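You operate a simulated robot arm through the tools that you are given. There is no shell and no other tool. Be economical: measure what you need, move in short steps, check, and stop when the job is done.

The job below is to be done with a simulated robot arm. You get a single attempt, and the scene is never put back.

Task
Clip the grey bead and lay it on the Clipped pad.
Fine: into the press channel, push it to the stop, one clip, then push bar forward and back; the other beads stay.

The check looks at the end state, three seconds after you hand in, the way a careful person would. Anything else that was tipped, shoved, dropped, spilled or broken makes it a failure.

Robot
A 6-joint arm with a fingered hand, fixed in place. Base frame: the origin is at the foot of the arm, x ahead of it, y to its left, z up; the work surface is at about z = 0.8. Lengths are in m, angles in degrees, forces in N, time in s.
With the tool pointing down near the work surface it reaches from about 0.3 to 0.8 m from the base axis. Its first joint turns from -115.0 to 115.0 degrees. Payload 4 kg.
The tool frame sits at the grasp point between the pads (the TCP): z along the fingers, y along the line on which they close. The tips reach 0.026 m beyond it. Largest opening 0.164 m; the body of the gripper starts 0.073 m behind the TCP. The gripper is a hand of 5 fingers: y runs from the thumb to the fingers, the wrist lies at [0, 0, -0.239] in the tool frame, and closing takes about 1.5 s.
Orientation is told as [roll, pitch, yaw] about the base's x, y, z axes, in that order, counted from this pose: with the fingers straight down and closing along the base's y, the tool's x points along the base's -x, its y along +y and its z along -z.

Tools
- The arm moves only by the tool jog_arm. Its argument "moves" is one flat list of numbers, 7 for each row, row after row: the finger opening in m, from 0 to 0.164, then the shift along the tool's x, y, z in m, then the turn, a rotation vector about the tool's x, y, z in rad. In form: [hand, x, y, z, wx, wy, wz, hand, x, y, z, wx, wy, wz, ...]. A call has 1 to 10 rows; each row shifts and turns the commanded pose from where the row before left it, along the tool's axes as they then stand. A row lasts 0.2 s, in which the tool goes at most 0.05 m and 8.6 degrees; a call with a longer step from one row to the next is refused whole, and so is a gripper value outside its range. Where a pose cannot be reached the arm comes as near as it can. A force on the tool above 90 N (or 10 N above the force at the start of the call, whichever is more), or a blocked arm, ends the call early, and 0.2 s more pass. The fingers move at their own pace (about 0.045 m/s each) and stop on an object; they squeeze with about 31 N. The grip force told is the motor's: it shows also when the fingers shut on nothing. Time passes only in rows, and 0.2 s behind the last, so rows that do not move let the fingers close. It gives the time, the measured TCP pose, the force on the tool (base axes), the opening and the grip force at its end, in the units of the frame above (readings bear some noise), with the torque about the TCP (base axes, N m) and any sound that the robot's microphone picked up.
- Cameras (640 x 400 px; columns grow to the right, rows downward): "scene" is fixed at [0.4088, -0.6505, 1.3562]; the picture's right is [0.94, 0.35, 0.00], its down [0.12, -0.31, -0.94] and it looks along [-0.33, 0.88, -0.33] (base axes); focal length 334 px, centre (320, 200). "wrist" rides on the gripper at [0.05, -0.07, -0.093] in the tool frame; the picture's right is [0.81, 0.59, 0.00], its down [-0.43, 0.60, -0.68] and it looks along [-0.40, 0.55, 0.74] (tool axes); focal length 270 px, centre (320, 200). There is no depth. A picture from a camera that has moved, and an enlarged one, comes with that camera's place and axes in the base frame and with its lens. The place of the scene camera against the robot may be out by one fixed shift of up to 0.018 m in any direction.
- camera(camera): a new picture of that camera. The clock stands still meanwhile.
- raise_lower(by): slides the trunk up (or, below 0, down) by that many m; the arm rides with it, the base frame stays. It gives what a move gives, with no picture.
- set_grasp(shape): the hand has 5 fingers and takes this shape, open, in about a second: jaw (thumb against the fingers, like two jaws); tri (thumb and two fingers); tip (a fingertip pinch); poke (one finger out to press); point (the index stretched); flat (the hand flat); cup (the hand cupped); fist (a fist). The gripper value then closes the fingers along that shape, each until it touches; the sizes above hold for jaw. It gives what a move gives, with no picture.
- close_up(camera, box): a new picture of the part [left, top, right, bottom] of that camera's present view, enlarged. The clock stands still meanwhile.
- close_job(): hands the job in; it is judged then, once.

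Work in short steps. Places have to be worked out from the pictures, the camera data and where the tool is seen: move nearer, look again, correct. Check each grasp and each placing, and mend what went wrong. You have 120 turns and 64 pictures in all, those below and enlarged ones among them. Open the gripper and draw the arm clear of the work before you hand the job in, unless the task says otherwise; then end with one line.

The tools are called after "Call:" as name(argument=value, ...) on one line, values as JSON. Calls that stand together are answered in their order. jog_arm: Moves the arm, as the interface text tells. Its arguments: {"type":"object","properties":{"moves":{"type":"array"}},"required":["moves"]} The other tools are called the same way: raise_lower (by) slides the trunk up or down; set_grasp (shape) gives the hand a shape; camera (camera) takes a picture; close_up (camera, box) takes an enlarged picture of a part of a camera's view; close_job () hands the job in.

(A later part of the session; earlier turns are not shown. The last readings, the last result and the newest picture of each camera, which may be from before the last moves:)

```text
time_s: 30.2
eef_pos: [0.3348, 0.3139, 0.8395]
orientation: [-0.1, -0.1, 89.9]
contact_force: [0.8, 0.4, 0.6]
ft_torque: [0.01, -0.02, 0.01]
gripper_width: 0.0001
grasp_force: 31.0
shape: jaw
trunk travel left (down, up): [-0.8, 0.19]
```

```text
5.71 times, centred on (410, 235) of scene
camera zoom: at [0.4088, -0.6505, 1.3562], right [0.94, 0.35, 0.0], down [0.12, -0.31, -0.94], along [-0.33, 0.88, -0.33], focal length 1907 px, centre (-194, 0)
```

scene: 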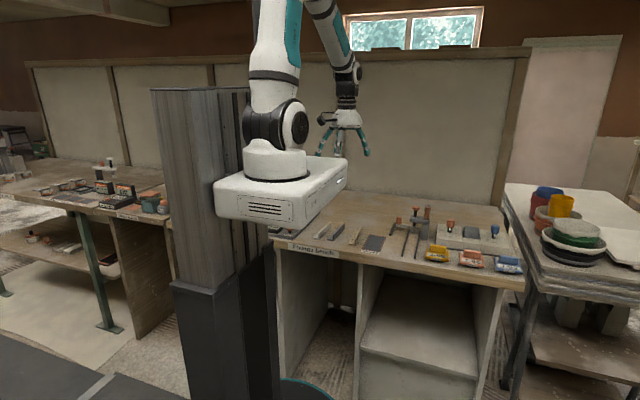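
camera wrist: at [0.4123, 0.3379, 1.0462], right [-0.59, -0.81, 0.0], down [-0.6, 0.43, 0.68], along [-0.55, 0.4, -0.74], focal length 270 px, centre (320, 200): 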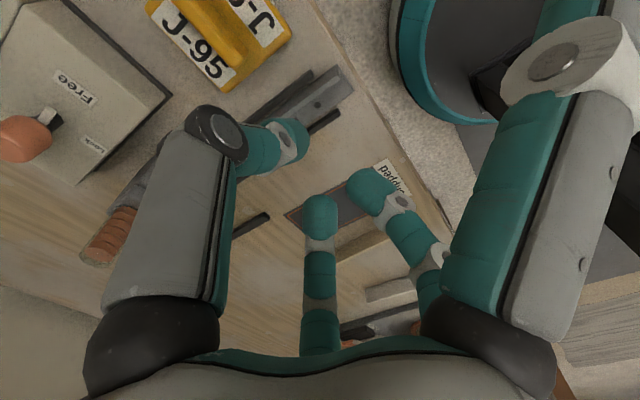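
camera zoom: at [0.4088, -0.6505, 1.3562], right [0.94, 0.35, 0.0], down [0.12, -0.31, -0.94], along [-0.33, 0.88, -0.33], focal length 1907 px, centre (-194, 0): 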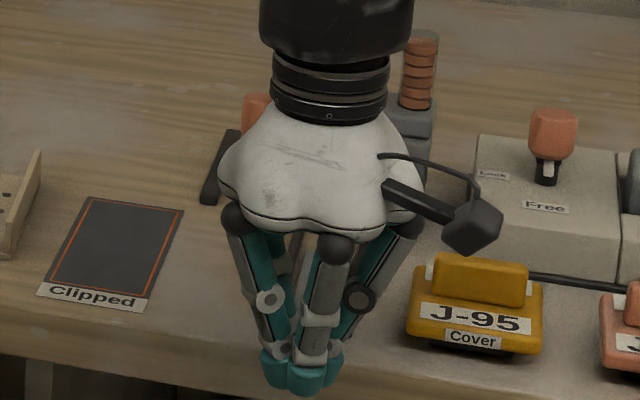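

The clump is in front of the bead at tip height ≈0.813. I advance +y in 8 mm rows and read the force.

Call:
jog_arm(moves=[0, -0.01, -0.002, 0, 0, 0, 0, 0, -0.008, 0, 0, 0, 0, 0, 0, -0.008, 0, 0, 0, 0, 0, 0, -0.008, 0, 0, 0, 0, 0, 0, -0.008, 0, 0, 0, 0, 0, 0, -0.008, 0, 0, 0, 0, 0])

Call:
close_up(camera="scene", box=[380, 210, 440, 270])

Call:
camera(camera="wrist")

```text
time_s: 31.6
eef_pos: [0.3416, 0.3618, 0.84]
orientation: [-0.1, -0.2, 89.9]
contact_force: [0.1, 0.4, 0.1]
ft_torque: [0.01, 0.03, 0.01]
gripper_width: 0.0
grasp_force: 31.0
shape: jaw
trunk travel left (down, up): [-0.8, 0.19]
```

```text
6.67 times, centred on (410, 240) of scene
camera zoom: at [0.4088, -0.6505, 1.3562], right [0.94, 0.35, 0.0], down [0.12, -0.31, -0.94], along [-0.33, 0.88, -0.33], focal length 2225 px, centre (-280, -67)
```

zoom: 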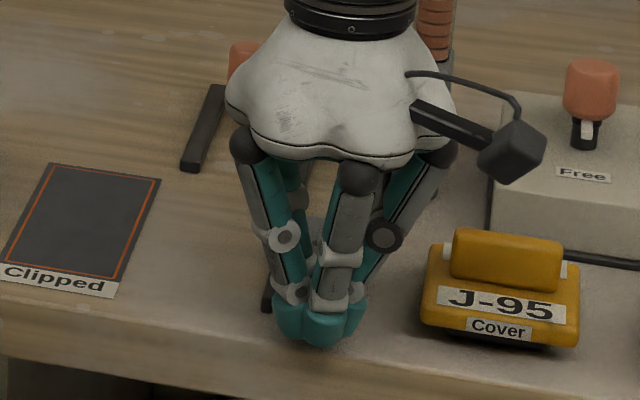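

```text
22 pictures are left
camera wrist: at [0.4096, 0.3116, 0.9334], right [-0.59, -0.81, 0.0], down [-0.6, 0.43, 0.68], along [-0.55, 0.4, -0.74], focal length 270 px, centre (320, 200)
```

wrist: 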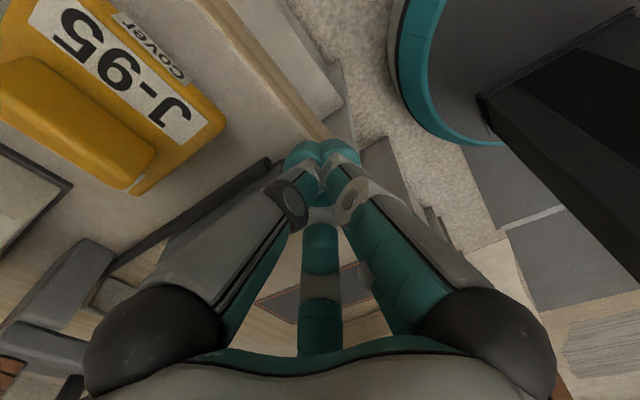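

No notable force yet; continue pushing 70 mm, then check.

Call:
jog_arm(moves=[0, -0.01, 0, 0, 0, 0, 0, 0, -0.01, 0, 0, 0, 0, 0, 0, -0.01, 0, 0, 0, 0, 0, 0, -0.01, 0, 0, 0, 0, 0, 0, -0.01, 0, 0, 0, 0, 0, 0, -0.01, 0, 0, 0, 0, 0, 0, -0.01, 0, 0, 0, 0, 0])

Call:
close_up(camera="wrist", box=[0, 80, 340, 400])

Call:
close_up(camera="scene", box=[375, 195, 445, 265])

```text
time_s: 33.2
eef_pos: [0.3397, 0.4343, 0.8394]
orientation: [-0.2, 0.0, 90.0]
contact_force: [0.0, 0.2, 0.5]
ft_torque: [-0.01, 0.03, -0.01]
gripper_width: 0.0
grasp_force: 30.9
shape: jaw
trunk travel left (down, up): [-0.8, 0.19]
```

```text
1.25 times, centred on (170, 240) of wrist
camera zoom: at [0.4088, 0.3833, 0.9327], right [-0.59, -0.81, 0.0], down [-0.6, 0.43, 0.68], along [-0.55, 0.4, -0.74], focal length 338 px, centre (508, 150)
```

zoom: 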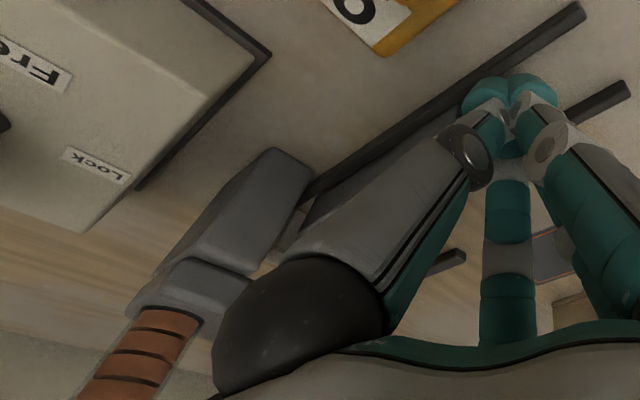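

```text
5.71 times, centred on (410, 230) of scene
camera zoom: at [0.4088, -0.6505, 1.3562], right [0.94, 0.35, 0.0], down [0.12, -0.31, -0.94], along [-0.33, 0.88, -0.33], focal length 1907 px, centre (-194, 29)
```

zoom: 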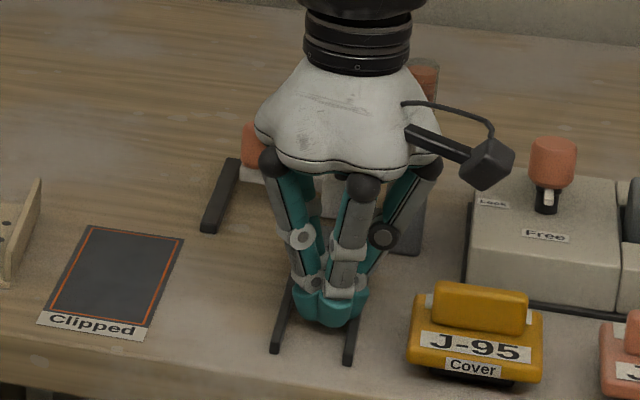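

The bead's far end seems near y≈0.58 already. I creep forward in 2 mm rows watching the force.

Call:
jog_arm(moves=[0, -0.002, 0, 0, 0, 0, 0, 0, -0.002, 0, 0, 0, 0, 0, 0, -0.002, 0, 0, 0, 0, 0])

Call:
jog_arm(moves=[0, -0.002, 0, 0, 0, 0, 0, 0, -0.002, 0, 0, 0, 0, 0])

Call:
jog_arm(moves=[0, -0.002, 0, 0, 0, 0, 0, 0, -0.002, 0, 0, 0, 0, 0])

```text
time_s: 34.0
eef_pos: [0.3399, 0.4393, 0.8391]
orientation: [-0.1, 0.0, 90.0]
contact_force: [0.3, -0.1, -0.1]
ft_torque: [0.0, 0.03, 0.01]
gripper_width: 0.0001
grasp_force: 30.3
shape: jaw
trunk travel left (down, up): [-0.8, 0.19]
```

```text
time_s: 34.6
eef_pos: [0.3401, 0.4439, 0.8382]
orientation: [-0.1, -0.1, 90.0]
contact_force: [0.3, 0.6, 0.0]
ft_torque: [0.01, 0.0, 0.0]
gripper_width: 0.0
grasp_force: 31.3
shape: jaw
trunk travel left (down, up): [-0.8, 0.19]
```

```text
time_s: 35.2
eef_pos: [0.3403, 0.4478, 0.8384]
orientation: [0.0, -0.1, 89.9]
contact_force: [0.7, -0.8, 0.7]
ft_torque: [0.0, -0.06, -0.03]
gripper_width: 0.0003
grasp_force: 30.7
shape: jaw
trunk travel left (down, up): [-0.8, 0.19]
```

Call:
jog_arm(moves=[0, -0.002, 0, 0, 0, 0, 0, 0, -0.002, 0, 0, 0, 0, 0])

Call:
close_up(camera="wrist", box=[60, 100, 300, 270])

```text
time_s: 35.8
eef_pos: [0.3411, 0.4524, 0.8388]
orientation: [-0.1, -0.1, 90.1]
contact_force: [0.1, -0.7, 0.2]
ft_torque: [-0.01, -0.03, 0.0]
gripper_width: 0.0
grasp_force: 30.7
shape: jaw
trunk travel left (down, up): [-0.8, 0.19]
```

```text
2.35 times, centred on (180, 185) of wrist
camera zoom: at [0.4097, 0.401, 0.9326], right [-0.59, -0.81, 0.0], down [-0.6, 0.43, 0.68], along [-0.55, 0.4, -0.74], focal length 636 px, centre (649, 235)
```

zoom: 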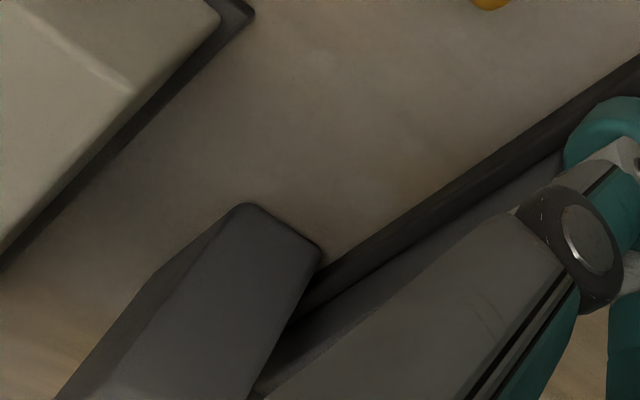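

Still no force; continue creeping.

Call:
jog_arm(moves=[0, -0.002, 0, 0, 0, 0, 0, 0, -0.002, 0, 0, 0, 0, 0])

Call:
jog_arm(moves=[0, -0.002, 0, 0, 0, 0, 0, 0, -0.002, 0, 0, 0, 0, 0])

Call:
jog_arm(moves=[0, -0.002, 0, 0, 0, 0, 0, 0, -0.001, 0, 0, 0, 0, 0])

```text
time_s: 36.4
eef_pos: [0.3413, 0.4551, 0.8394]
orientation: [-0.1, -0.2, 90.0]
contact_force: [-0.6, 0.0, 0.1]
ft_torque: [0.01, 0.0, -0.02]
gripper_width: 0.0
grasp_force: 31.3
shape: jaw
trunk travel left (down, up): [-0.8, 0.19]
```

```text
time_s: 37.0
eef_pos: [0.3413, 0.4563, 0.8381]
orientation: [0.0, 0.2, 89.9]
contact_force: [-0.4, -8.8, 0.7]
ft_torque: [-0.22, 0.02, -0.03]
gripper_width: 0.0001
grasp_force: 30.5
shape: jaw
trunk travel left (down, up): [-0.8, 0.19]
```

```text
time_s: 37.6
eef_pos: [0.3399, 0.4595, 0.8392]
orientation: [0.1, 0.0, 89.9]
contact_force: [-0.9, -20.3, 1.3]
ft_torque: [-0.47, 0.0, -0.12]
gripper_width: 0.0
grasp_force: 31.2
shape: jaw
trunk travel left (down, up): [-0.8, 0.19]
```

Force rose to 20 N at fingertip height: bead is at the stop. I back off, rise, and look.

Call:
jog_arm(moves=[0, 0.01, 0, 0, 0, 0, 0, 0, 0.02, 0, 0, 0, 0, 0, 0, 0.02, 0, -0.02, 0, 0, 0, 0, 0.02, 0, -0.04, 0, 0, 0, 0, 0.02, 0, -0.04, 0, 0, 0, 0, 0.03, 0, -0.04, 0, 0, 0, 0, 0, 0, 0, 0, 0, 0])

Call:
close_up(camera="scene", box=[375, 190, 445, 265])

Call:
camera(camera="wrist")

```text
time_s: 39.2
eef_pos: [0.3402, 0.3434, 0.977]
orientation: [0.1, 0.0, 89.9]
contact_force: [-1.0, 0.3, -0.6]
ft_torque: [-0.03, -0.01, 0.01]
gripper_width: 0.0002
grasp_force: 30.6
shape: jaw
trunk travel left (down, up): [-0.8, 0.19]
```

```text
5.33 times, centred on (410, 228) of scene
camera zoom: at [0.4088, -0.6505, 1.3562], right [0.94, 0.35, 0.0], down [0.12, -0.31, -0.94], along [-0.33, 0.88, -0.33], focal length 1780 px, centre (-160, 53)
```

zoom: 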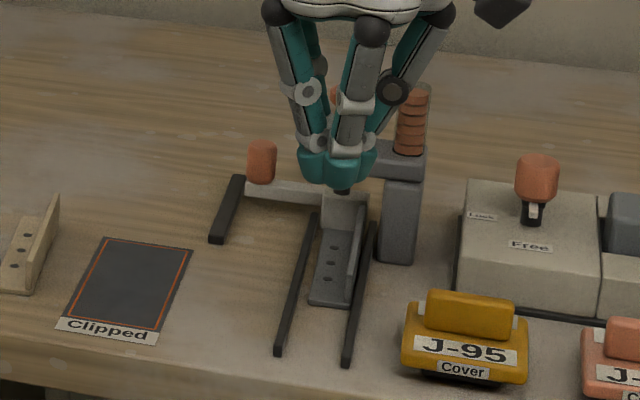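

```text
17 pictures are left
camera wrist: at [0.4095, 0.2915, 1.0713], right [-0.59, -0.81, 0.0], down [-0.6, 0.43, 0.68], along [-0.55, 0.4, -0.74], focal length 270 px, centre (320, 200)
```

wrist: 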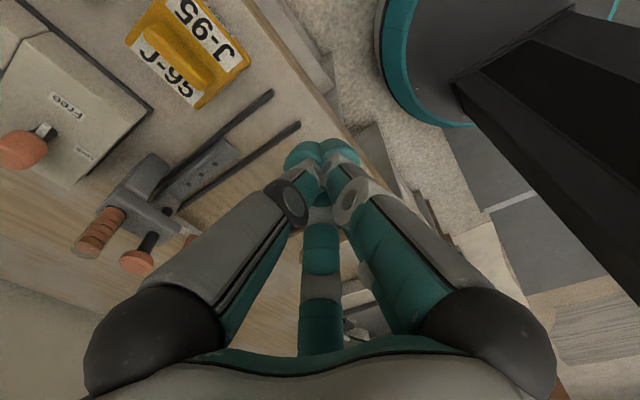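

The bead sits against the block at the stop. For pressing the plunger near the magazine tube I try the "poke" shape and look where its finger is.

Call:
set_grasp(shape="poke")

Call:
camera(camera="wrist")

Call:
close_up(camera="scene", box=[375, 160, 465, 240])

```text
time_s: 40.1
eef_pos: [0.3413, 0.3421, 0.9772]
orientation: [-0.1, -0.1, 89.9]
contact_force: [-0.1, 1.0, -0.5]
ft_torque: [0.02, 0.02, -0.03]
gripper_width: 0.0002
grasp_force: 0.0
shape: poke
trunk travel left (down, up): [-0.8, 0.19]
```

```text
16 pictures are left
camera wrist: at [0.4092, 0.291, 1.0715], right [-0.59, -0.81, 0.0], down [-0.6, 0.43, 0.68], along [-0.55, 0.4, -0.74], focal length 270 px, centre (320, 200)
```

wrist: 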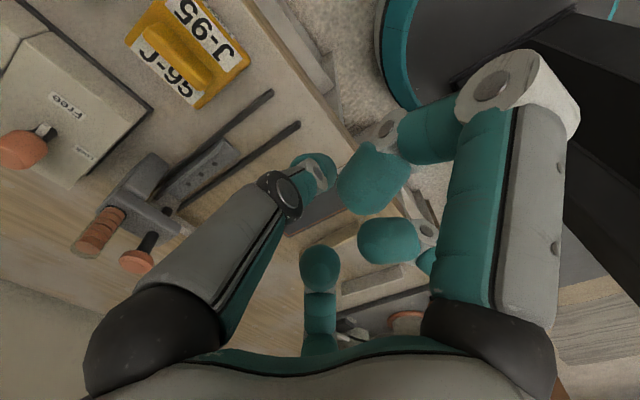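

```text
5.00 times, centred on (420, 200) of scene
camera zoom: at [0.4088, -0.6505, 1.3562], right [0.94, 0.35, 0.0], down [0.12, -0.31, -0.94], along [-0.33, 0.88, -0.33], focal length 1669 px, centre (-180, 200)
```

zoom: 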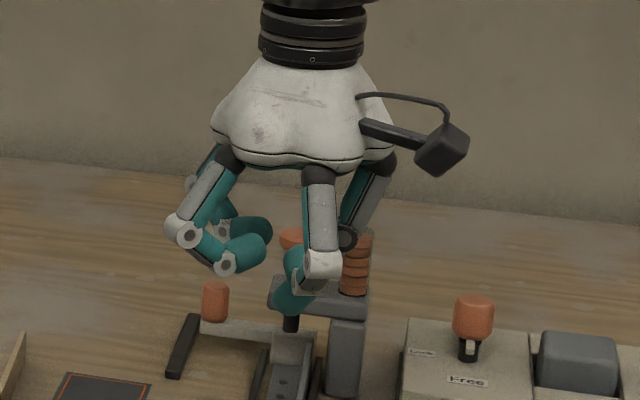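

Poke's finger slants toward the magazine tube, so the closed jaw is better. Cap triangulated from two wrist views at (0.331, 0.573, 0.914). I re-form the closed jaw, rise and go above the cap, 3 mm to the −x side.

Call:
set_grasp(shape="jaw")

Call:
jog_arm(moves=[0, 0, 0, -0.02, 0, 0, 0, 0, 0, 0, -0.02, 0, 0, 0, 0, 0, 0, -0.01, 0, 0, 0, 0, 0, 0, 0, 0, 0, 0, 0, 0, 0, 0, 0, 0, 0, 0, 0, 0, 0, 0, 0, 0, 0, 0, 0, 0, 0, 0, 0, 0, 0, 0, 0, 0, 0, 0, 0, 0, 0, 0, 0, 0, 0, 0, -0.03, 0.006, 0, 0, 0, 0])

Call:
jog_arm(moves=[0, -0.04, 0.006, 0, 0, 0, 0, 0, -0.04, 0, 0, 0, 0, 0, 0, -0.04, 0, 0, 0, 0, 0, 0, -0.04, 0, 0, 0, 0, 0, 0, -0.04, 0, 0, 0, 0, 0, 0, 0, 0, 0, 0, 0, 0])

Call:
close_up(camera="scene", box=[375, 160, 465, 240])

```text
time_s: 41.0
eef_pos: [0.3413, 0.3429, 0.9766]
orientation: [0.0, -0.1, 89.9]
contact_force: [0.3, -0.5, -0.3]
ft_torque: [0.01, 0.01, -0.02]
gripper_width: 0.1636
grasp_force: 0.0
shape: jaw
trunk travel left (down, up): [-0.8, 0.19]
```

```text
time_s: 43.2
eef_pos: [0.3342, 0.374, 1.0279]
orientation: [-0.1, 0.1, 89.9]
contact_force: [0.0, 0.5, 1.5]
ft_torque: [0.0, -0.01, -0.04]
gripper_width: 0.0
grasp_force: 16.6
shape: jaw
trunk travel left (down, up): [-0.8, 0.19]
```

```text
time_s: 44.6
eef_pos: [0.3289, 0.5698, 1.0273]
orientation: [-0.1, -0.1, 89.9]
contact_force: [0.2, 0.5, -0.7]
ft_torque: [0.02, -0.01, 0.04]
gripper_width: 0.0001
grasp_force: 30.8
shape: jaw
trunk travel left (down, up): [-0.8, 0.19]
```

```text
5.00 times, centred on (420, 200) of scene
camera zoom: at [0.4088, -0.6505, 1.3562], right [0.94, 0.35, 0.0], down [0.12, -0.31, -0.94], along [-0.33, 0.88, -0.33], focal length 1669 px, centre (-180, 200)
```

zoom: 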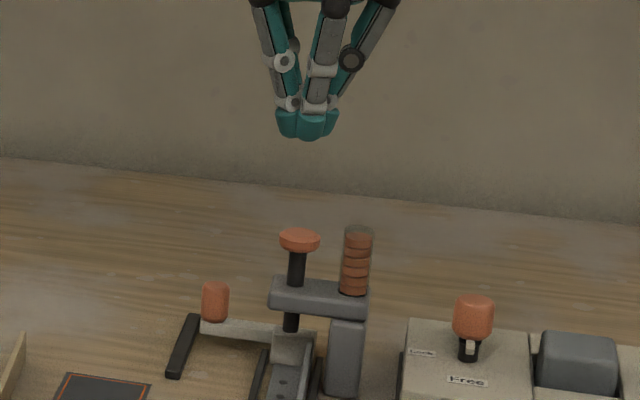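

Clump is nearly over the cap, maybe 5 mm too far to +x. I shift that and descend to just above the cap, then press in small steps.

Call:
jog_arm(moves=[0, -0.003, 0.005, 0, 0, 0, 0, 0, 0, 0, 0.02, 0, 0, 0, 0, 0, 0, 0.02, 0, 0, 0, 0, 0, 0, 0.015, 0, 0, 0, 0, 0, 0, 0, 0, 0, 0])

Call:
close_up(camera="scene", box=[375, 160, 465, 240])

```text
time_s: 45.8
eef_pos: [0.3236, 0.5746, 0.9743]
orientation: [-0.1, -0.1, 90.0]
contact_force: [-0.7, -0.3, -0.3]
ft_torque: [-0.03, -0.01, 0.01]
gripper_width: 0.0
grasp_force: 30.8
shape: jaw
trunk travel left (down, up): [-0.8, 0.19]
```

```text
5.00 times, centred on (420, 200) of scene
camera zoom: at [0.4088, -0.6505, 1.3562], right [0.94, 0.35, 0.0], down [0.12, -0.31, -0.94], along [-0.33, 0.88, -0.33], focal length 1669 px, centre (-180, 200)
```

zoom: 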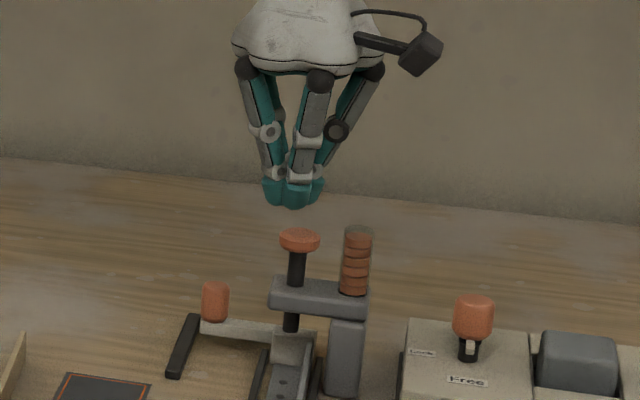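

Good. I descend with 3 mm rows watching for the contact with the cap.

Call:
jog_arm(moves=[0, 0, -0.002, 0.004, 0, 0, 0, 0, 0, 0, 0.004, 0, 0, 0, 0, 0, 0, 0.004, 0, 0, 0])

Call:
jog_arm(moves=[0, 0, 0, 0.004, 0, 0, 0, 0, 0, 0, 0.003, 0, 0, 0])

Call:
jog_arm(moves=[0, 0, 0, 0.003, 0, 0, 0, 0, 0, 0, 0.003, 0, 0, 0])

```text
time_s: 46.6
eef_pos: [0.3245, 0.5751, 0.9606]
orientation: [-0.1, 0.0, 89.9]
contact_force: [-0.1, 0.1, -0.9]
ft_torque: [0.01, 0.01, 0.01]
gripper_width: 0.0
grasp_force: 30.7
shape: jaw
trunk travel left (down, up): [-0.8, 0.19]
```

```text
time_s: 47.2
eef_pos: [0.3258, 0.575, 0.9542]
orientation: [-0.2, -0.1, 89.8]
contact_force: [0.2, 0.0, -1.0]
ft_torque: [0.02, -0.02, 0.03]
gripper_width: 0.0
grasp_force: 31.6
shape: jaw
trunk travel left (down, up): [-0.8, 0.19]
```

```text
time_s: 47.8
eef_pos: [0.3263, 0.576, 0.9487]
orientation: [-0.1, -0.2, 89.9]
contact_force: [0.5, 0.4, 0.8]
ft_torque: [0.02, 0.02, 0.03]
gripper_width: 0.0
grasp_force: 31.7
shape: jaw
trunk travel left (down, up): [-0.8, 0.19]
```

Call:
jog_arm(moves=[0, 0, 0, 0.003, 0, 0, 0, 0, 0, 0, 0.003, 0, 0, 0])

Call:
jog_arm(moves=[0, 0, 0, 0.003, 0, 0, 0, 0, 0, 0, 0.002, 0, 0, 0])

```text
time_s: 48.4
eef_pos: [0.3259, 0.5769, 0.9421]
orientation: [-0.1, -0.1, 89.9]
contact_force: [0.3, -0.8, 2.8]
ft_torque: [-0.05, -0.03, 0.0]
gripper_width: 0.0001
grasp_force: 31.2
shape: jaw
trunk travel left (down, up): [-0.8, 0.19]
```

```text
time_s: 49.0
eef_pos: [0.3248, 0.5765, 0.939]
orientation: [0.0, -0.1, 89.8]
contact_force: [1.0, -0.1, 4.3]
ft_torque: [-0.01, -0.01, 0.03]
gripper_width: 0.0
grasp_force: 30.7
shape: jaw
trunk travel left (down, up): [-0.8, 0.19]
```

Contact with the sprung plunger (~4 N). I keep pressing in one continuous stroke, watching force and sound.

Call:
jog_arm(moves=[0, 0, 0, 0.003, 0, 0, 0, 0, 0, 0, 0.003, 0, 0, 0, 0, 0, 0, 0.003, 0, 0, 0])

Call:
jog_arm(moves=[0, 0, 0, 0.003, 0, 0, 0, 0, 0, 0, 0.002, 0, 0, 0])

```text
time_s: 49.8
eef_pos: [0.3237, 0.576, 0.9297]
orientation: [0.0, -0.1, 89.8]
contact_force: [-1.3, 2.0, 5.8]
ft_torque: [0.02, -0.04, 0.02]
gripper_width: 0.0
grasp_force: 31.1
shape: jaw
trunk travel left (down, up): [-0.8, 0.19]
heard: click
```

```text
time_s: 50.4
eef_pos: [0.3245, 0.5762, 0.9265]
orientation: [-0.1, -0.1, 89.9]
contact_force: [-2.2, -0.3, 17.0]
ft_torque: [-0.04, -0.03, 0.01]
gripper_width: 0.0
grasp_force: 31.5
shape: jaw
trunk travel left (down, up): [-0.8, 0.19]
```

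A click was heard and the plunger bottomed: one clip done. I lift off straight up and look.

Call:
jog_arm(moves=[0, 0, 0, -0.01, 0, 0, 0, 0, 0, 0, -0.02, 0, 0, 0, 0, 0, 0, -0.03, 0, 0, 0, 0, 0, 0.02, -0.03, 0, 0, 0, 0, 0, 0.04, 0, 0, 0, 0, 0, 0, 0.04, 0, 0, 0, 0, 0, 0, 0, 0, 0, 0, 0])

Call:
close_up(camera="scene", box=[380, 190, 440, 260])

Call:
camera(camera="wrist")

```text
time_s: 52.0
eef_pos: [0.2262, 0.5733, 1.0139]
orientation: [0.0, -0.1, 89.9]
contact_force: [-0.8, -0.4, -0.1]
ft_torque: [-0.01, 0.04, 0.01]
gripper_width: 0.0002
grasp_force: 30.6
shape: jaw
trunk travel left (down, up): [-0.8, 0.19]
```

```text
5.71 times, centred on (410, 225) of scene
camera zoom: at [0.4088, -0.6505, 1.3562], right [0.94, 0.35, 0.0], down [0.12, -0.31, -0.94], along [-0.33, 0.88, -0.33], focal length 1907 px, centre (-194, 57)
```

zoom: 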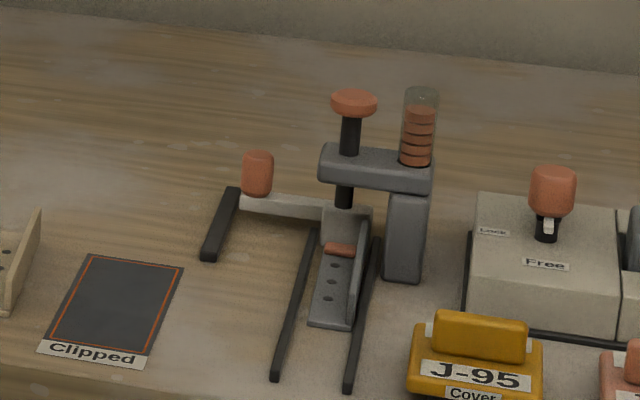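

```text
11 pictures are left
camera wrist: at [0.2935, 0.5227, 1.1067], right [-0.59, -0.81, 0.0], down [-0.59, 0.43, 0.68], along [-0.55, 0.4, -0.74], focal length 270 px, centre (320, 200)
```

wrist: 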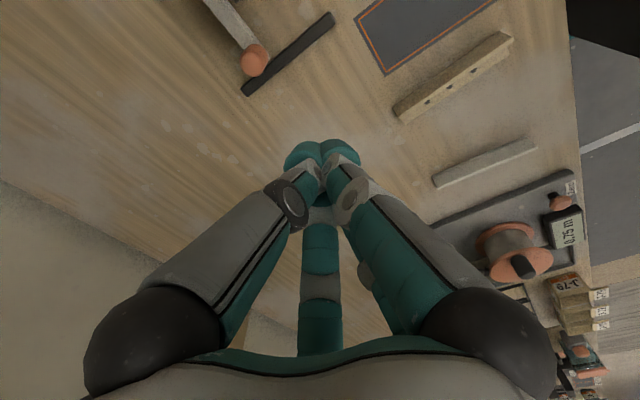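

Clip is on the bead. Knob is at ≈(0.269, 0.611, 0.845). I go behind it (+y side) with the closed clump and descend.

Call:
jog_arm(moves=[0, -0.03, -0.012, 0, 0, 0, 0, 0, -0.03, -0.013, 0, 0, 0, 0, 0, -0.03, -0.013, 0, 0, 0, 0, 0, 0, 0, 0.04, 0, 0, 0, 0, 0, 0, 0.04, 0, 0, 0, 0, 0, 0, 0.04, 0, 0, 0, 0, 0, 0, 0.034, 0, 0, 0, 0, 0, 0, 0, 0, 0, 0])

Call:
close_up(camera="scene", box=[370, 170, 440, 250])

```text
time_s: 53.8
eef_pos: [0.2641, 0.6659, 0.8558]
orientation: [-0.1, 0.0, 89.9]
contact_force: [0.7, 0.1, -0.1]
ft_torque: [0.01, 0.0, 0.04]
gripper_width: 0.0001
grasp_force: 30.8
shape: jaw
trunk travel left (down, up): [-0.8, 0.19]
```

```text
5.00 times, centred on (405, 210) of scene
camera zoom: at [0.4088, -0.6505, 1.3562], right [0.94, 0.35, 0.0], down [0.12, -0.31, -0.94], along [-0.33, 0.88, -0.33], focal length 1669 px, centre (-105, 150)
```

zoom: 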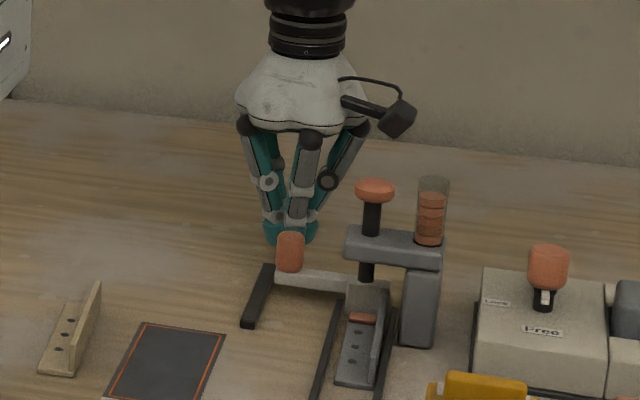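

Well aligned behind the knob. I push −y, reading the force.

Call:
jog_arm(moves=[0, 0.006, 0, 0, 0, 0, 0, 0, 0.006, 0, 0, 0, 0, 0, 0, 0.006, 0, 0, 0, 0, 0, 0, 0.006, 0, 0, 0, 0, 0, 0, 0.006, 0, 0, 0, 0, 0])

Call:
jog_arm(moves=[0, 0.005, 0, 0, 0, 0, 0, 0, 0.005, 0, 0, 0, 0, 0, 0, 0.005, 0, 0, 0, 0, 0, 0, 0.005, 0, 0, 0, 0, 0])

Call:
close_up(camera="scene", box=[370, 170, 440, 250])

```text
time_s: 55.0
eef_pos: [0.2641, 0.6353, 0.86]
orientation: [-0.1, -0.1, 90.0]
contact_force: [0.9, 0.2, 1.4]
ft_torque: [-0.02, 0.02, -0.02]
gripper_width: 0.0
grasp_force: 30.6
shape: jaw
trunk travel left (down, up): [-0.8, 0.19]
```

```text
time_s: 56.0
eef_pos: [0.2648, 0.6151, 0.8611]
orientation: [-0.1, 0.0, 90.0]
contact_force: [0.0, 1.5, -0.9]
ft_torque: [-0.02, -0.03, -0.01]
gripper_width: 0.0001
grasp_force: 31.2
shape: jaw
trunk travel left (down, up): [-0.8, 0.19]
```

```text
5.00 times, centred on (405, 210) of scene
camera zoom: at [0.4088, -0.6505, 1.3562], right [0.94, 0.35, 0.0], down [0.12, -0.31, -0.94], along [-0.33, 0.88, -0.33], focal length 1669 px, centre (-105, 150)
```

zoom: 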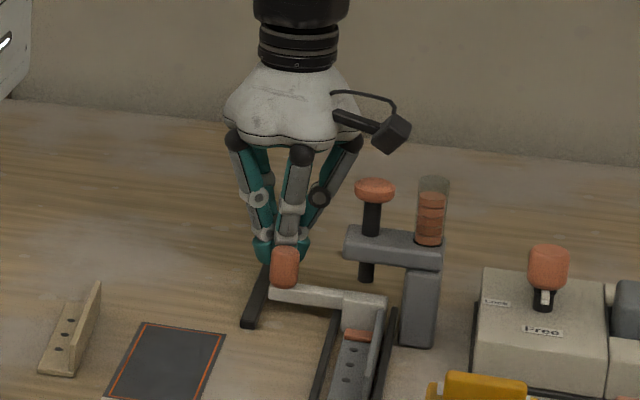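

The bar is moving forward with the bead. I continue to the end of its stroke.

Call:
jog_arm(moves=[0, 0.005, 0, 0, 0, 0, 0, 0, 0.005, 0, 0, 0, 0, 0, 0, 0.005, 0, 0, 0, 0, 0, 0, 0.005, 0, 0, 0, 0, 0])

Call:
jog_arm(moves=[0, 0.004, 0, 0, 0, 0, 0, 0, 0.004, 0, 0, 0, 0, 0, 0, 0.004, 0, 0, 0, 0, 0])

Call:
jog_arm(moves=[0, 0.004, 0, 0, 0, 0, 0, 0, 0.003, 0, 0, 0, 0, 0])

```text
time_s: 57.0
eef_pos: [0.2634, 0.5956, 0.8608]
orientation: [0.0, -0.1, 89.9]
contact_force: [0.3, 0.6, -0.2]
ft_torque: [-0.03, 0.0, 0.06]
gripper_width: 0.0
grasp_force: 31.0
shape: jaw
trunk travel left (down, up): [-0.8, 0.19]
```

```text
time_s: 57.8
eef_pos: [0.263, 0.585, 0.8606]
orientation: [0.0, -0.2, 89.8]
contact_force: [-1.0, 8.4, 1.9]
ft_torque: [-0.02, -0.01, 0.03]
gripper_width: 0.0
grasp_force: 31.0
shape: jaw
trunk travel left (down, up): [-0.8, 0.19]
```

```text
time_s: 58.4
eef_pos: [0.2631, 0.5813, 0.8607]
orientation: [-0.3, -0.5, 90.0]
contact_force: [2.5, 23.8, 9.2]
ft_torque: [0.0, -0.04, 0.15]
gripper_width: 0.0
grasp_force: 31.1
shape: jaw
trunk travel left (down, up): [-0.8, 0.19]
```

Stroke end reached (24 N). I back off, rise, pass over the knob to its −y side and descend there.

Call:
jog_arm(moves=[0, -0.015, 0, 0, 0, 0, 0, 0, -0.01, 0, 0, 0, 0, 0, 0, 0, 0, -0.04, 0, 0, 0, 0, 0, 0, -0.03, 0, 0, 0, 0, 0.04, 0, 0, 0, 0, 0, 0, 0.04, 0, 0, 0, 0, 0, 0, 0.035, 0, 0, 0, 0, 0, 0, 0, 0, 0.035, 0, 0, 0, 0, 0, 0, 0.035, 0, 0, 0, 0, 0, 0, 0, 0, 0, 0])

Call:
close_up(camera="scene", box=[370, 180, 440, 260])

```text
time_s: 60.6
eef_pos: [0.2625, 0.4862, 0.8592]
orientation: [-0.1, -0.1, 89.9]
contact_force: [0.3, -0.7, 0.6]
ft_torque: [0.03, 0.0, -0.01]
gripper_width: 0.0
grasp_force: 30.6
shape: jaw
trunk travel left (down, up): [-0.8, 0.19]
```

```text
5.00 times, centred on (405, 220) of scene
camera zoom: at [0.4088, -0.6505, 1.3562], right [0.94, 0.35, 0.0], down [0.12, -0.31, -0.94], along [-0.33, 0.88, -0.33], focal length 1669 px, centre (-105, 100)
```

zoom: 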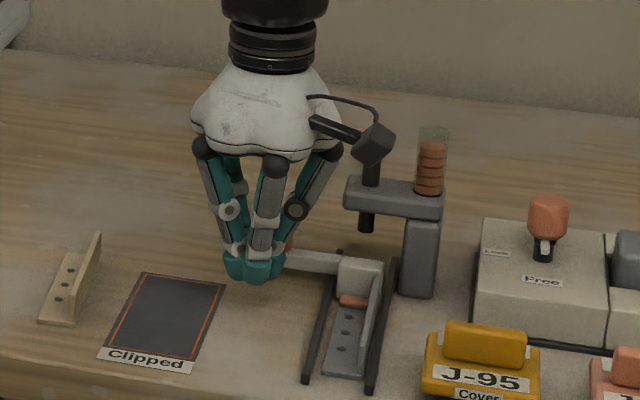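

The clump is in front of the knob. I push +y to return the bar, watching the force.

Call:
jog_arm(moves=[0, -0.006, 0, 0, 0, 0, 0, 0, -0.006, 0, 0, 0, 0, 0, 0, -0.006, 0, 0, 0, 0, 0, 0, -0.006, 0, 0, 0, 0, 0, 0, -0.006, 0, 0, 0, 0, 0, 0, -0.006, 0, 0, 0, 0, 0])

Call:
jog_arm(moves=[0, -0.006, 0, 0, 0, 0, 0, 0, -0.006, 0, 0, 0, 0, 0, 0, -0.006, 0, 0, 0, 0, 0, 0, -0.005, 0, 0, 0, 0, 0, 0, -0.004, 0, 0, 0, 0, 0])

Call:
jog_arm(moves=[0, -0.004, 0, 0, 0, 0, 0, 0, -0.004, 0, 0, 0, 0, 0, 0, -0.004, 0, 0, 0, 0, 0])

Call:
jog_arm(moves=[0, -0.003, 0, 0, 0, 0, 0, 0, -0.003, 0, 0, 0, 0, 0])

```text
time_s: 62.0
eef_pos: [0.265, 0.522, 0.86]
orientation: [-0.1, 0.0, 89.8]
contact_force: [0.0, -0.1, 0.4]
ft_torque: [0.04, -0.01, 0.01]
gripper_width: 0.0
grasp_force: 30.5
shape: jaw
trunk travel left (down, up): [-0.8, 0.19]
```

```text
time_s: 63.2
eef_pos: [0.263, 0.5504, 0.86]
orientation: [-0.1, -0.1, 89.9]
contact_force: [-0.9, -0.8, 0.8]
ft_torque: [0.02, -0.01, -0.02]
gripper_width: 0.0
grasp_force: 31.0
shape: jaw
trunk travel left (down, up): [-0.8, 0.19]
```

```text
time_s: 64.0
eef_pos: [0.2648, 0.5629, 0.8595]
orientation: [-0.1, -0.1, 89.9]
contact_force: [-0.2, -0.6, 0.6]
ft_torque: [0.0, 0.02, 0.04]
gripper_width: 0.0
grasp_force: 30.8
shape: jaw
trunk travel left (down, up): [-0.8, 0.19]
```

```text
time_s: 64.6
eef_pos: [0.2635, 0.5674, 0.8598]
orientation: [-0.1, -0.1, 89.8]
contact_force: [0.3, -1.0, 1.1]
ft_torque: [0.01, 0.0, 0.02]
gripper_width: 0.0
grasp_force: 31.0
shape: jaw
trunk travel left (down, up): [-0.8, 0.19]
```

Continuing to the rear stop in small steps.

Call:
jog_arm(moves=[0, -0.003, 0, 0, 0, 0, 0, 0, -0.003, 0, 0, 0, 0, 0])

Call:
jog_arm(moves=[0, -0.003, 0, 0, 0, 0, 0, 0, -0.002, 0, 0, 0, 0, 0])

Call:
jog_arm(moves=[0, -0.003, 0, 0, 0, 0, 0, 0, -0.002, 0, 0, 0, 0, 0])

```text
time_s: 65.2
eef_pos: [0.2635, 0.5747, 0.8591]
orientation: [0.0, -0.2, 90.0]
contact_force: [0.0, -0.9, 0.0]
ft_torque: [0.04, 0.01, 0.01]
gripper_width: 0.0
grasp_force: 30.8
shape: jaw
trunk travel left (down, up): [-0.8, 0.19]
```

```text
time_s: 65.8
eef_pos: [0.2639, 0.5796, 0.8596]
orientation: [-0.1, -0.1, 89.9]
contact_force: [0.4, -0.2, 0.1]
ft_torque: [0.01, -0.01, -0.01]
gripper_width: 0.0003
grasp_force: 30.8
shape: jaw
trunk travel left (down, up): [-0.8, 0.19]
```

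```text
time_s: 66.4
eef_pos: [0.264, 0.5808, 0.8593]
orientation: [-0.1, 0.0, 89.9]
contact_force: [1.0, -6.1, 4.1]
ft_torque: [0.03, -0.02, -0.05]
gripper_width: 0.0004
grasp_force: 31.0
shape: jaw
trunk travel left (down, up): [-0.8, 0.19]
```

Force begins at the expected rear stop; one more 3 mm nudge to confirm, then retreat −y and up, and look.

Call:
jog_arm(moves=[0, -0.003, 0, 0, 0, 0, 0])

Call:
jog_arm(moves=[0, 0.01, 0, 0, 0, 0, 0, 0, 0.02, 0, 0, 0, 0, 0, 0, 0.02, 0, -0.02, 0, 0, 0, 0, 0.03, 0, -0.04, 0, 0, 0, 0, 0.04, -0.02, -0.04, 0, 0, 0, 0, 0.02, -0.02, 0, 0, 0, 0, 0, 0, 0, 0, 0, 0, 0])

Call:
close_up(camera="scene", box=[370, 190, 440, 270])

```text
time_s: 66.8
eef_pos: [0.2656, 0.5835, 0.8598]
orientation: [0.0, 0.1, 90.0]
contact_force: [-0.5, -15.2, 3.9]
ft_torque: [-0.01, -0.07, -0.04]
gripper_width: 0.0001
grasp_force: 31.2
shape: jaw
trunk travel left (down, up): [-0.8, 0.19]
```

```text
refused: row 5 steps farther than a row can; nothing moved
```

```text
5.00 times, centred on (405, 230) of scene
camera zoom: at [0.4088, -0.6505, 1.3562], right [0.94, 0.35, 0.0], down [0.12, -0.31, -0.94], along [-0.33, 0.88, -0.33], focal length 1669 px, centre (-105, 50)
```

zoom: 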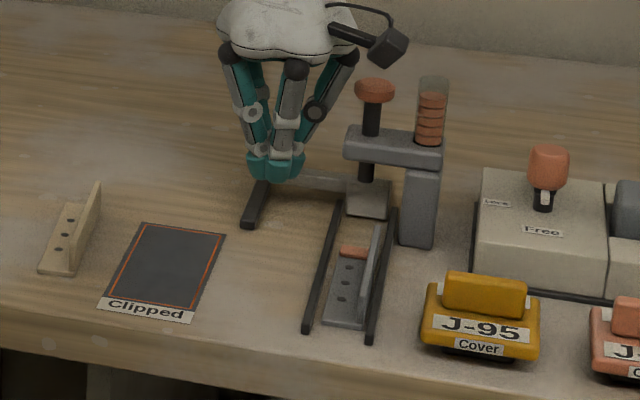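

The bar is back and the clipped bead lies free at the channel's front. I retreat and rise, then switch to the tip shape and view the bead from the wrist.

Call:
jog_arm(moves=[0, 0.01, 0, 0, 0, 0, 0, 0, 0.02, 0, 0, 0, 0, 0, 0, 0.02, 0, -0.02, 0, 0, 0, 0, 0.03, 0, -0.035, 0, 0, 0, 0, 0.04, 0, -0.025, 0, 0, 0, 0, 0.04, 0, -0.02, 0, 0, 0, 0, 0.025, -0.03, 0, 0, 0, 0, 0, 0, -0.03, 0, 0, 0, 0, 0, 0, -0.02, 0, 0, 0, 0])

Call:
set_grasp(shape="tip")

Call:
close_up(camera="wrist", box=[150, 20, 430, 200])

```text
time_s: 68.8
eef_pos: [0.3443, 0.4004, 0.9594]
orientation: [0.0, 0.0, 89.9]
contact_force: [-0.7, -0.2, -0.5]
ft_torque: [0.02, 0.0, 0.01]
gripper_width: 0.0
grasp_force: 30.7
shape: jaw
trunk travel left (down, up): [-0.8, 0.19]
```

```text
time_s: 69.7
eef_pos: [0.3457, 0.4001, 0.9608]
orientation: [-0.1, -0.1, 89.9]
contact_force: [0.1, 0.6, 0.8]
ft_torque: [-0.02, 0.01, 0.01]
gripper_width: 0.1637
grasp_force: 0.0
shape: tip
trunk travel left (down, up): [-0.8, 0.19]
```

```text
2.22 times, centred on (290, 110) of wrist
camera zoom: at [0.4142, 0.3498, 1.054], right [-0.59, -0.81, 0.0], down [-0.6, 0.43, 0.68], along [-0.55, 0.4, -0.74], focal length 601 px, centre (387, 400)
```

zoom: 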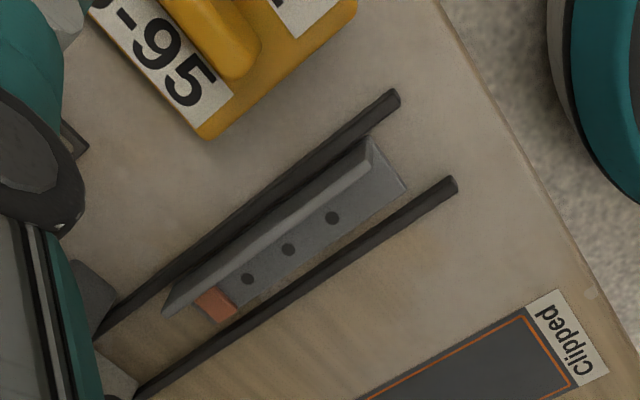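

The clipped bead spans y≈0.405–0.522 with its wall at x≈0.347. I grasp its wall at y≈0.434 (keeps the spread finger off the crossarm).

Call:
jog_arm(moves=[0.04, 0, 0, 0, 0, 0, 0, 0.04, 0, 0, 0, 0, 0, 0, 0.04, -0.017, -0.002, 0, 0, 0, 0, 0.04, -0.017, 0, 0, 0, 0, 0, 0.04, 0, 0, 0, 0, 0, 0, 0.04, 0, 0, 0.03, 0, 0, 0, 0.04, 0, 0, 0.03, 0, 0, 0, 0.04, 0, 0, 0.03, 0, 0, 0, 0.04, 0, 0, 0.015, 0, 0, 0])

Call:
jog_arm(moves=[0.04, 0, 0, 0.01, 0, 0, 0, 0.04, 0, 0, 0.01, 0, 0, 0, 0.04, 0, 0, 0, 0, 0, 0])

Call:
close_up(camera="scene", box=[380, 205, 440, 270])

```text
time_s: 71.7
eef_pos: [0.3439, 0.4244, 0.8644]
orientation: [-0.1, 0.0, 89.7]
contact_force: [-12.1, -48.6, 52.4]
ft_torque: [7.46, -2.28, -0.48]
gripper_width: 0.0404
grasp_force: 0.1
shape: tip
trunk travel left (down, up): [-0.8, 0.19]
stopped in row 9: the force on the tool passed its limit at 99 N (the readings are from after the stop); the commanded pose is now the measured one
```

```text
time_s: 72.0
eef_pos: [0.3428, 0.4251, 0.865]
orientation: [0.1, 0.1, 89.6]
contact_force: [-13.9, -54.0, 58.6]
ft_torque: [8.33, -2.57, -0.38]
gripper_width: 0.0403
grasp_force: 0.1
shape: tip
trunk travel left (down, up): [-0.8, 0.19]
stopped in row 1: the force on the tool passed its limit at 96 N (the readings are from after the stop); the commanded pose is now the measured one
```

```text
6.15 times, centred on (410, 238) of scene
camera zoom: at [0.4088, -0.6505, 1.3562], right [0.94, 0.35, 0.0], down [0.12, -0.31, -0.94], along [-0.33, 0.88, -0.33], focal length 2054 px, centre (-234, -31)
```

zoom: 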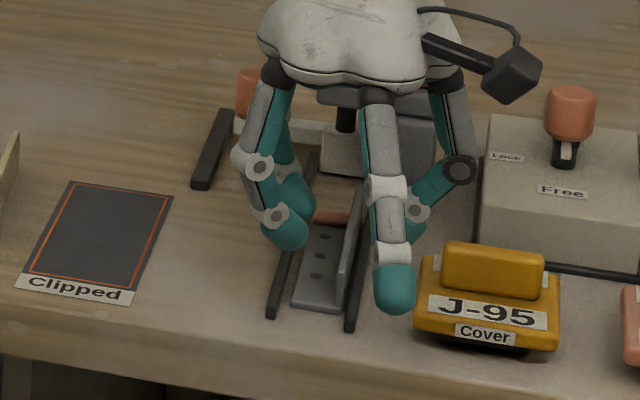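

The spread finger touched the crossarm again (it reaches further when the hand is open). I back off up and to −y, narrowing the opening to 0.02, and aim for a grip nearer the bead's front end.

Call:
jog_arm(moves=[0.02, 0.008, 0, -0.01, 0, 0, 0, 0.02, 0.007, -0.002, -0.01, 0, 0, 0, 0.02, 0, 0, 0, 0, 0, 0, 0.02, 0, 0, 0, 0, 0, 0])

Call:
close_up(camera="wrist", box=[150, 0, 450, 240])

```text
time_s: 73.0
eef_pos: [0.3467, 0.4173, 0.8783]
orientation: [0.1, 0.4, 89.6]
contact_force: [0.0, 0.4, 0.4]
ft_torque: [-0.01, 0.04, 0.01]
gripper_width: 0.0202
grasp_force: 0.0
shape: tip
trunk travel left (down, up): [-0.8, 0.19]
```

```text
1.67 times, centred on (300, 120) of wrist
camera zoom: at [0.4156, 0.3671, 0.9726], right [-0.59, -0.81, 0.01], down [-0.59, 0.44, 0.68], along [-0.55, 0.4, -0.74], focal length 450 px, centre (353, 333)
```

zoom: 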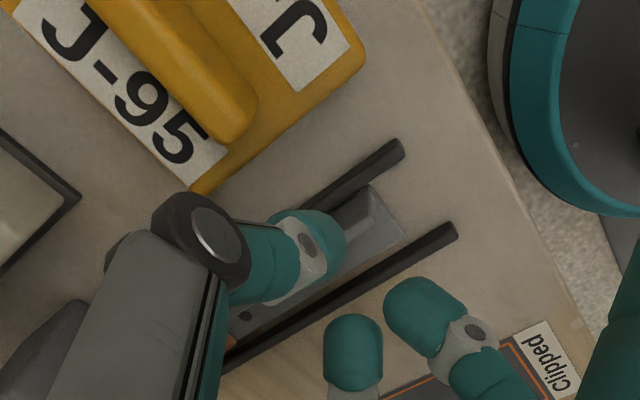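

The bead is undisturbed (front at y≈0.406). I descend slowly at y≈0.414 with the narrower opening.

Call:
jog_arm(moves=[0.02, 0.003, -0.001, 0.008, 0, 0, 0, 0.02, 0, 0, 0.006, 0, 0, 0])

Call:
jog_arm(moves=[0.02, 0, 0, 0.005, 0, 0, 0, 0.02, 0, 0, 0.005, 0, 0, 0])

Call:
jog_arm(moves=[0.02, 0, 0, 0.005, 0, 0, 0, 0.02, 0, 0, 0.005, 0, 0, 0])

Call:
jog_arm(moves=[0.02, 0, 0, 0.004, 0, 0, 0, 0.02, 0, 0, 0.003, 0, 0, 0])

```text
time_s: 73.6
eef_pos: [0.3485, 0.4148, 0.865]
orientation: [0.2, 0.4, 89.7]
contact_force: [0.1, 0.7, 0.2]
ft_torque: [0.0, -0.02, -0.01]
gripper_width: 0.0204
grasp_force: 0.2
shape: tip
trunk travel left (down, up): [-0.8, 0.19]
```

```text
time_s: 74.2
eef_pos: [0.3487, 0.4139, 0.854]
orientation: [0.2, 0.4, 89.7]
contact_force: [-0.2, 0.2, -0.4]
ft_torque: [0.0, 0.0, 0.02]
gripper_width: 0.0201
grasp_force: 0.1
shape: tip
trunk travel left (down, up): [-0.8, 0.19]
```

```text
time_s: 74.8
eef_pos: [0.3486, 0.4138, 0.8428]
orientation: [0.2, 0.4, 89.8]
contact_force: [-0.4, -1.6, -0.2]
ft_torque: [-0.01, 0.01, -0.03]
gripper_width: 0.0204
grasp_force: 0.1
shape: tip
trunk travel left (down, up): [-0.8, 0.19]
```

```text
time_s: 75.4
eef_pos: [0.3487, 0.413, 0.8372]
orientation: [0.2, 0.4, 89.6]
contact_force: [-0.3, -0.1, 0.5]
ft_torque: [0.01, -0.08, -0.01]
gripper_width: 0.0201
grasp_force: 0.0
shape: tip
trunk travel left (down, up): [-0.8, 0.19]
```

Down without contact. I close on the wall's front part and drag the bead 25 mm towards −y along the channel.

Call:
jog_arm(moves=[0, 0, 0, 0, 0, 0, 0, 0, 0, 0, 0, 0, 0, 0, 0, 0, 0, 0, 0, 0, 0, 0, 0.005, 0, 0, 0, 0, 0, 0, 0.005, 0, 0, 0, 0, 0, 0, 0.005, 0, 0, 0, 0, 0, 0, 0.005, 0, 0, 0, 0, 0, 0, 0.005, 0, 0, 0, 0, 0])

Call:
close_up(camera="scene", box=[380, 205, 440, 270])

```text
time_s: 77.2
eef_pos: [0.3474, 0.3889, 0.8383]
orientation: [0.2, 0.5, 89.8]
contact_force: [-14.1, 4.2, -0.5]
ft_torque: [0.13, 0.46, 0.01]
gripper_width: 0.0047
grasp_force: 31.0
shape: tip
trunk travel left (down, up): [-0.8, 0.19]
```

```text
6.15 times, centred on (410, 238) of scene
camera zoom: at [0.4088, -0.6505, 1.3562], right [0.94, 0.35, 0.0], down [0.12, -0.31, -0.94], along [-0.33, 0.88, -0.33], focal length 2054 px, centre (-234, -31)
```

zoom: 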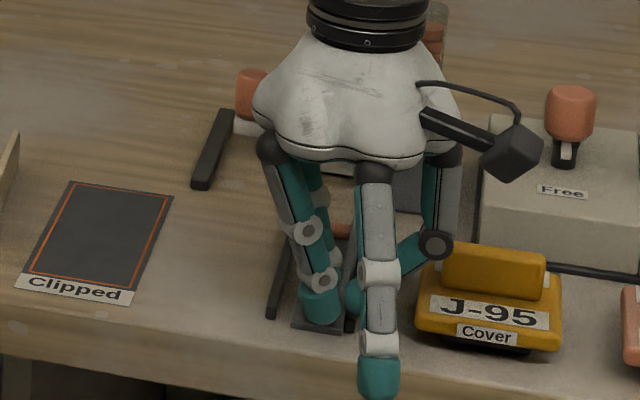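

The bead came along (width 4.7 mm = wall). I open slightly, slide the hand +y along the wall to y≈0.418, and regrip nearer the middle.

Call:
jog_arm(moves=[0.02, 0, 0, 0, 0, 0, 0, 0.02, 0, 0.0015, 0, 0, 0, 0, 0.02, -0.006, 0, 0, 0, 0, 0, 0.02, -0.006, 0, 0, 0, 0, 0, 0.02, -0.006, 0, 0, 0, 0, 0, 0.02, -0.006, 0, 0, 0, 0, 0, 0.02, -0.005, 0, 0, 0, 0, 0])

Call:
jog_arm(moves=[0, 0, 0, 0, 0, 0, 0, 0, 0, 0, 0, 0, 0, 0, 0, 0, 0, 0, 0, 0, 0, 0, 0, 0, 0, 0, 0, 0])

```text
time_s: 78.8
eef_pos: [0.3462, 0.4185, 0.8368]
orientation: [0.3, 0.4, 89.6]
contact_force: [-0.4, -0.2, -0.2]
ft_torque: [-0.01, -0.01, 0.0]
gripper_width: 0.0198
grasp_force: 0.0
shape: tip
trunk travel left (down, up): [-0.8, 0.19]
```

```text
time_s: 79.8
eef_pos: [0.3469, 0.4191, 0.8378]
orientation: [0.1, 0.5, 89.8]
contact_force: [-2.0, 1.0, 0.9]
ft_torque: [0.0, 0.04, -0.02]
gripper_width: 0.0
grasp_force: 30.8
shape: tip
trunk travel left (down, up): [-0.8, 0.19]
```

Gripped. I lift a little, moving −y at the same time to stay clear of the crossarm, then rise to z≈0.93.

Call:
jog_arm(moves=[0, 0, 0, -0.006, 0, 0, 0, 0, 0.01, 0, -0.006, 0, 0, 0, 0, 0.01, 0, -0.01, 0, 0, 0, 0, 0.01, 0, -0.02, 0, 0, 0, 0, 0, 0, -0.03, 0, 0, 0, 0, 0, 0, -0.03, 0, 0, 0, 0, 0, 0, 0, 0, 0, 0])

Call:
camera(camera="wrist")

```text
time_s: 81.4
eef_pos: [0.3478, 0.3879, 0.9409]
orientation: [0.2, 0.5, 89.8]
contact_force: [0.2, 0.2, 0.5]
ft_torque: [-0.02, -0.04, -0.01]
gripper_width: 0.0
grasp_force: 30.9
shape: tip
trunk travel left (down, up): [-0.8, 0.19]
```

```text
2 pictures are left
camera wrist: at [0.4164, 0.3379, 1.0348], right [-0.59, -0.81, 0.01], down [-0.59, 0.44, 0.68], along [-0.55, 0.4, -0.74], focal length 270 px, centre (320, 200)
```

wrist: 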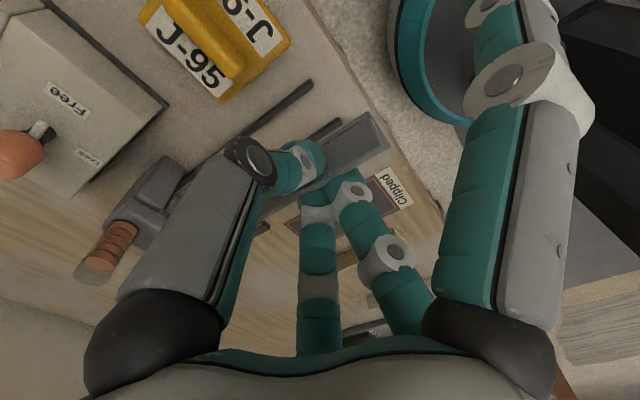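

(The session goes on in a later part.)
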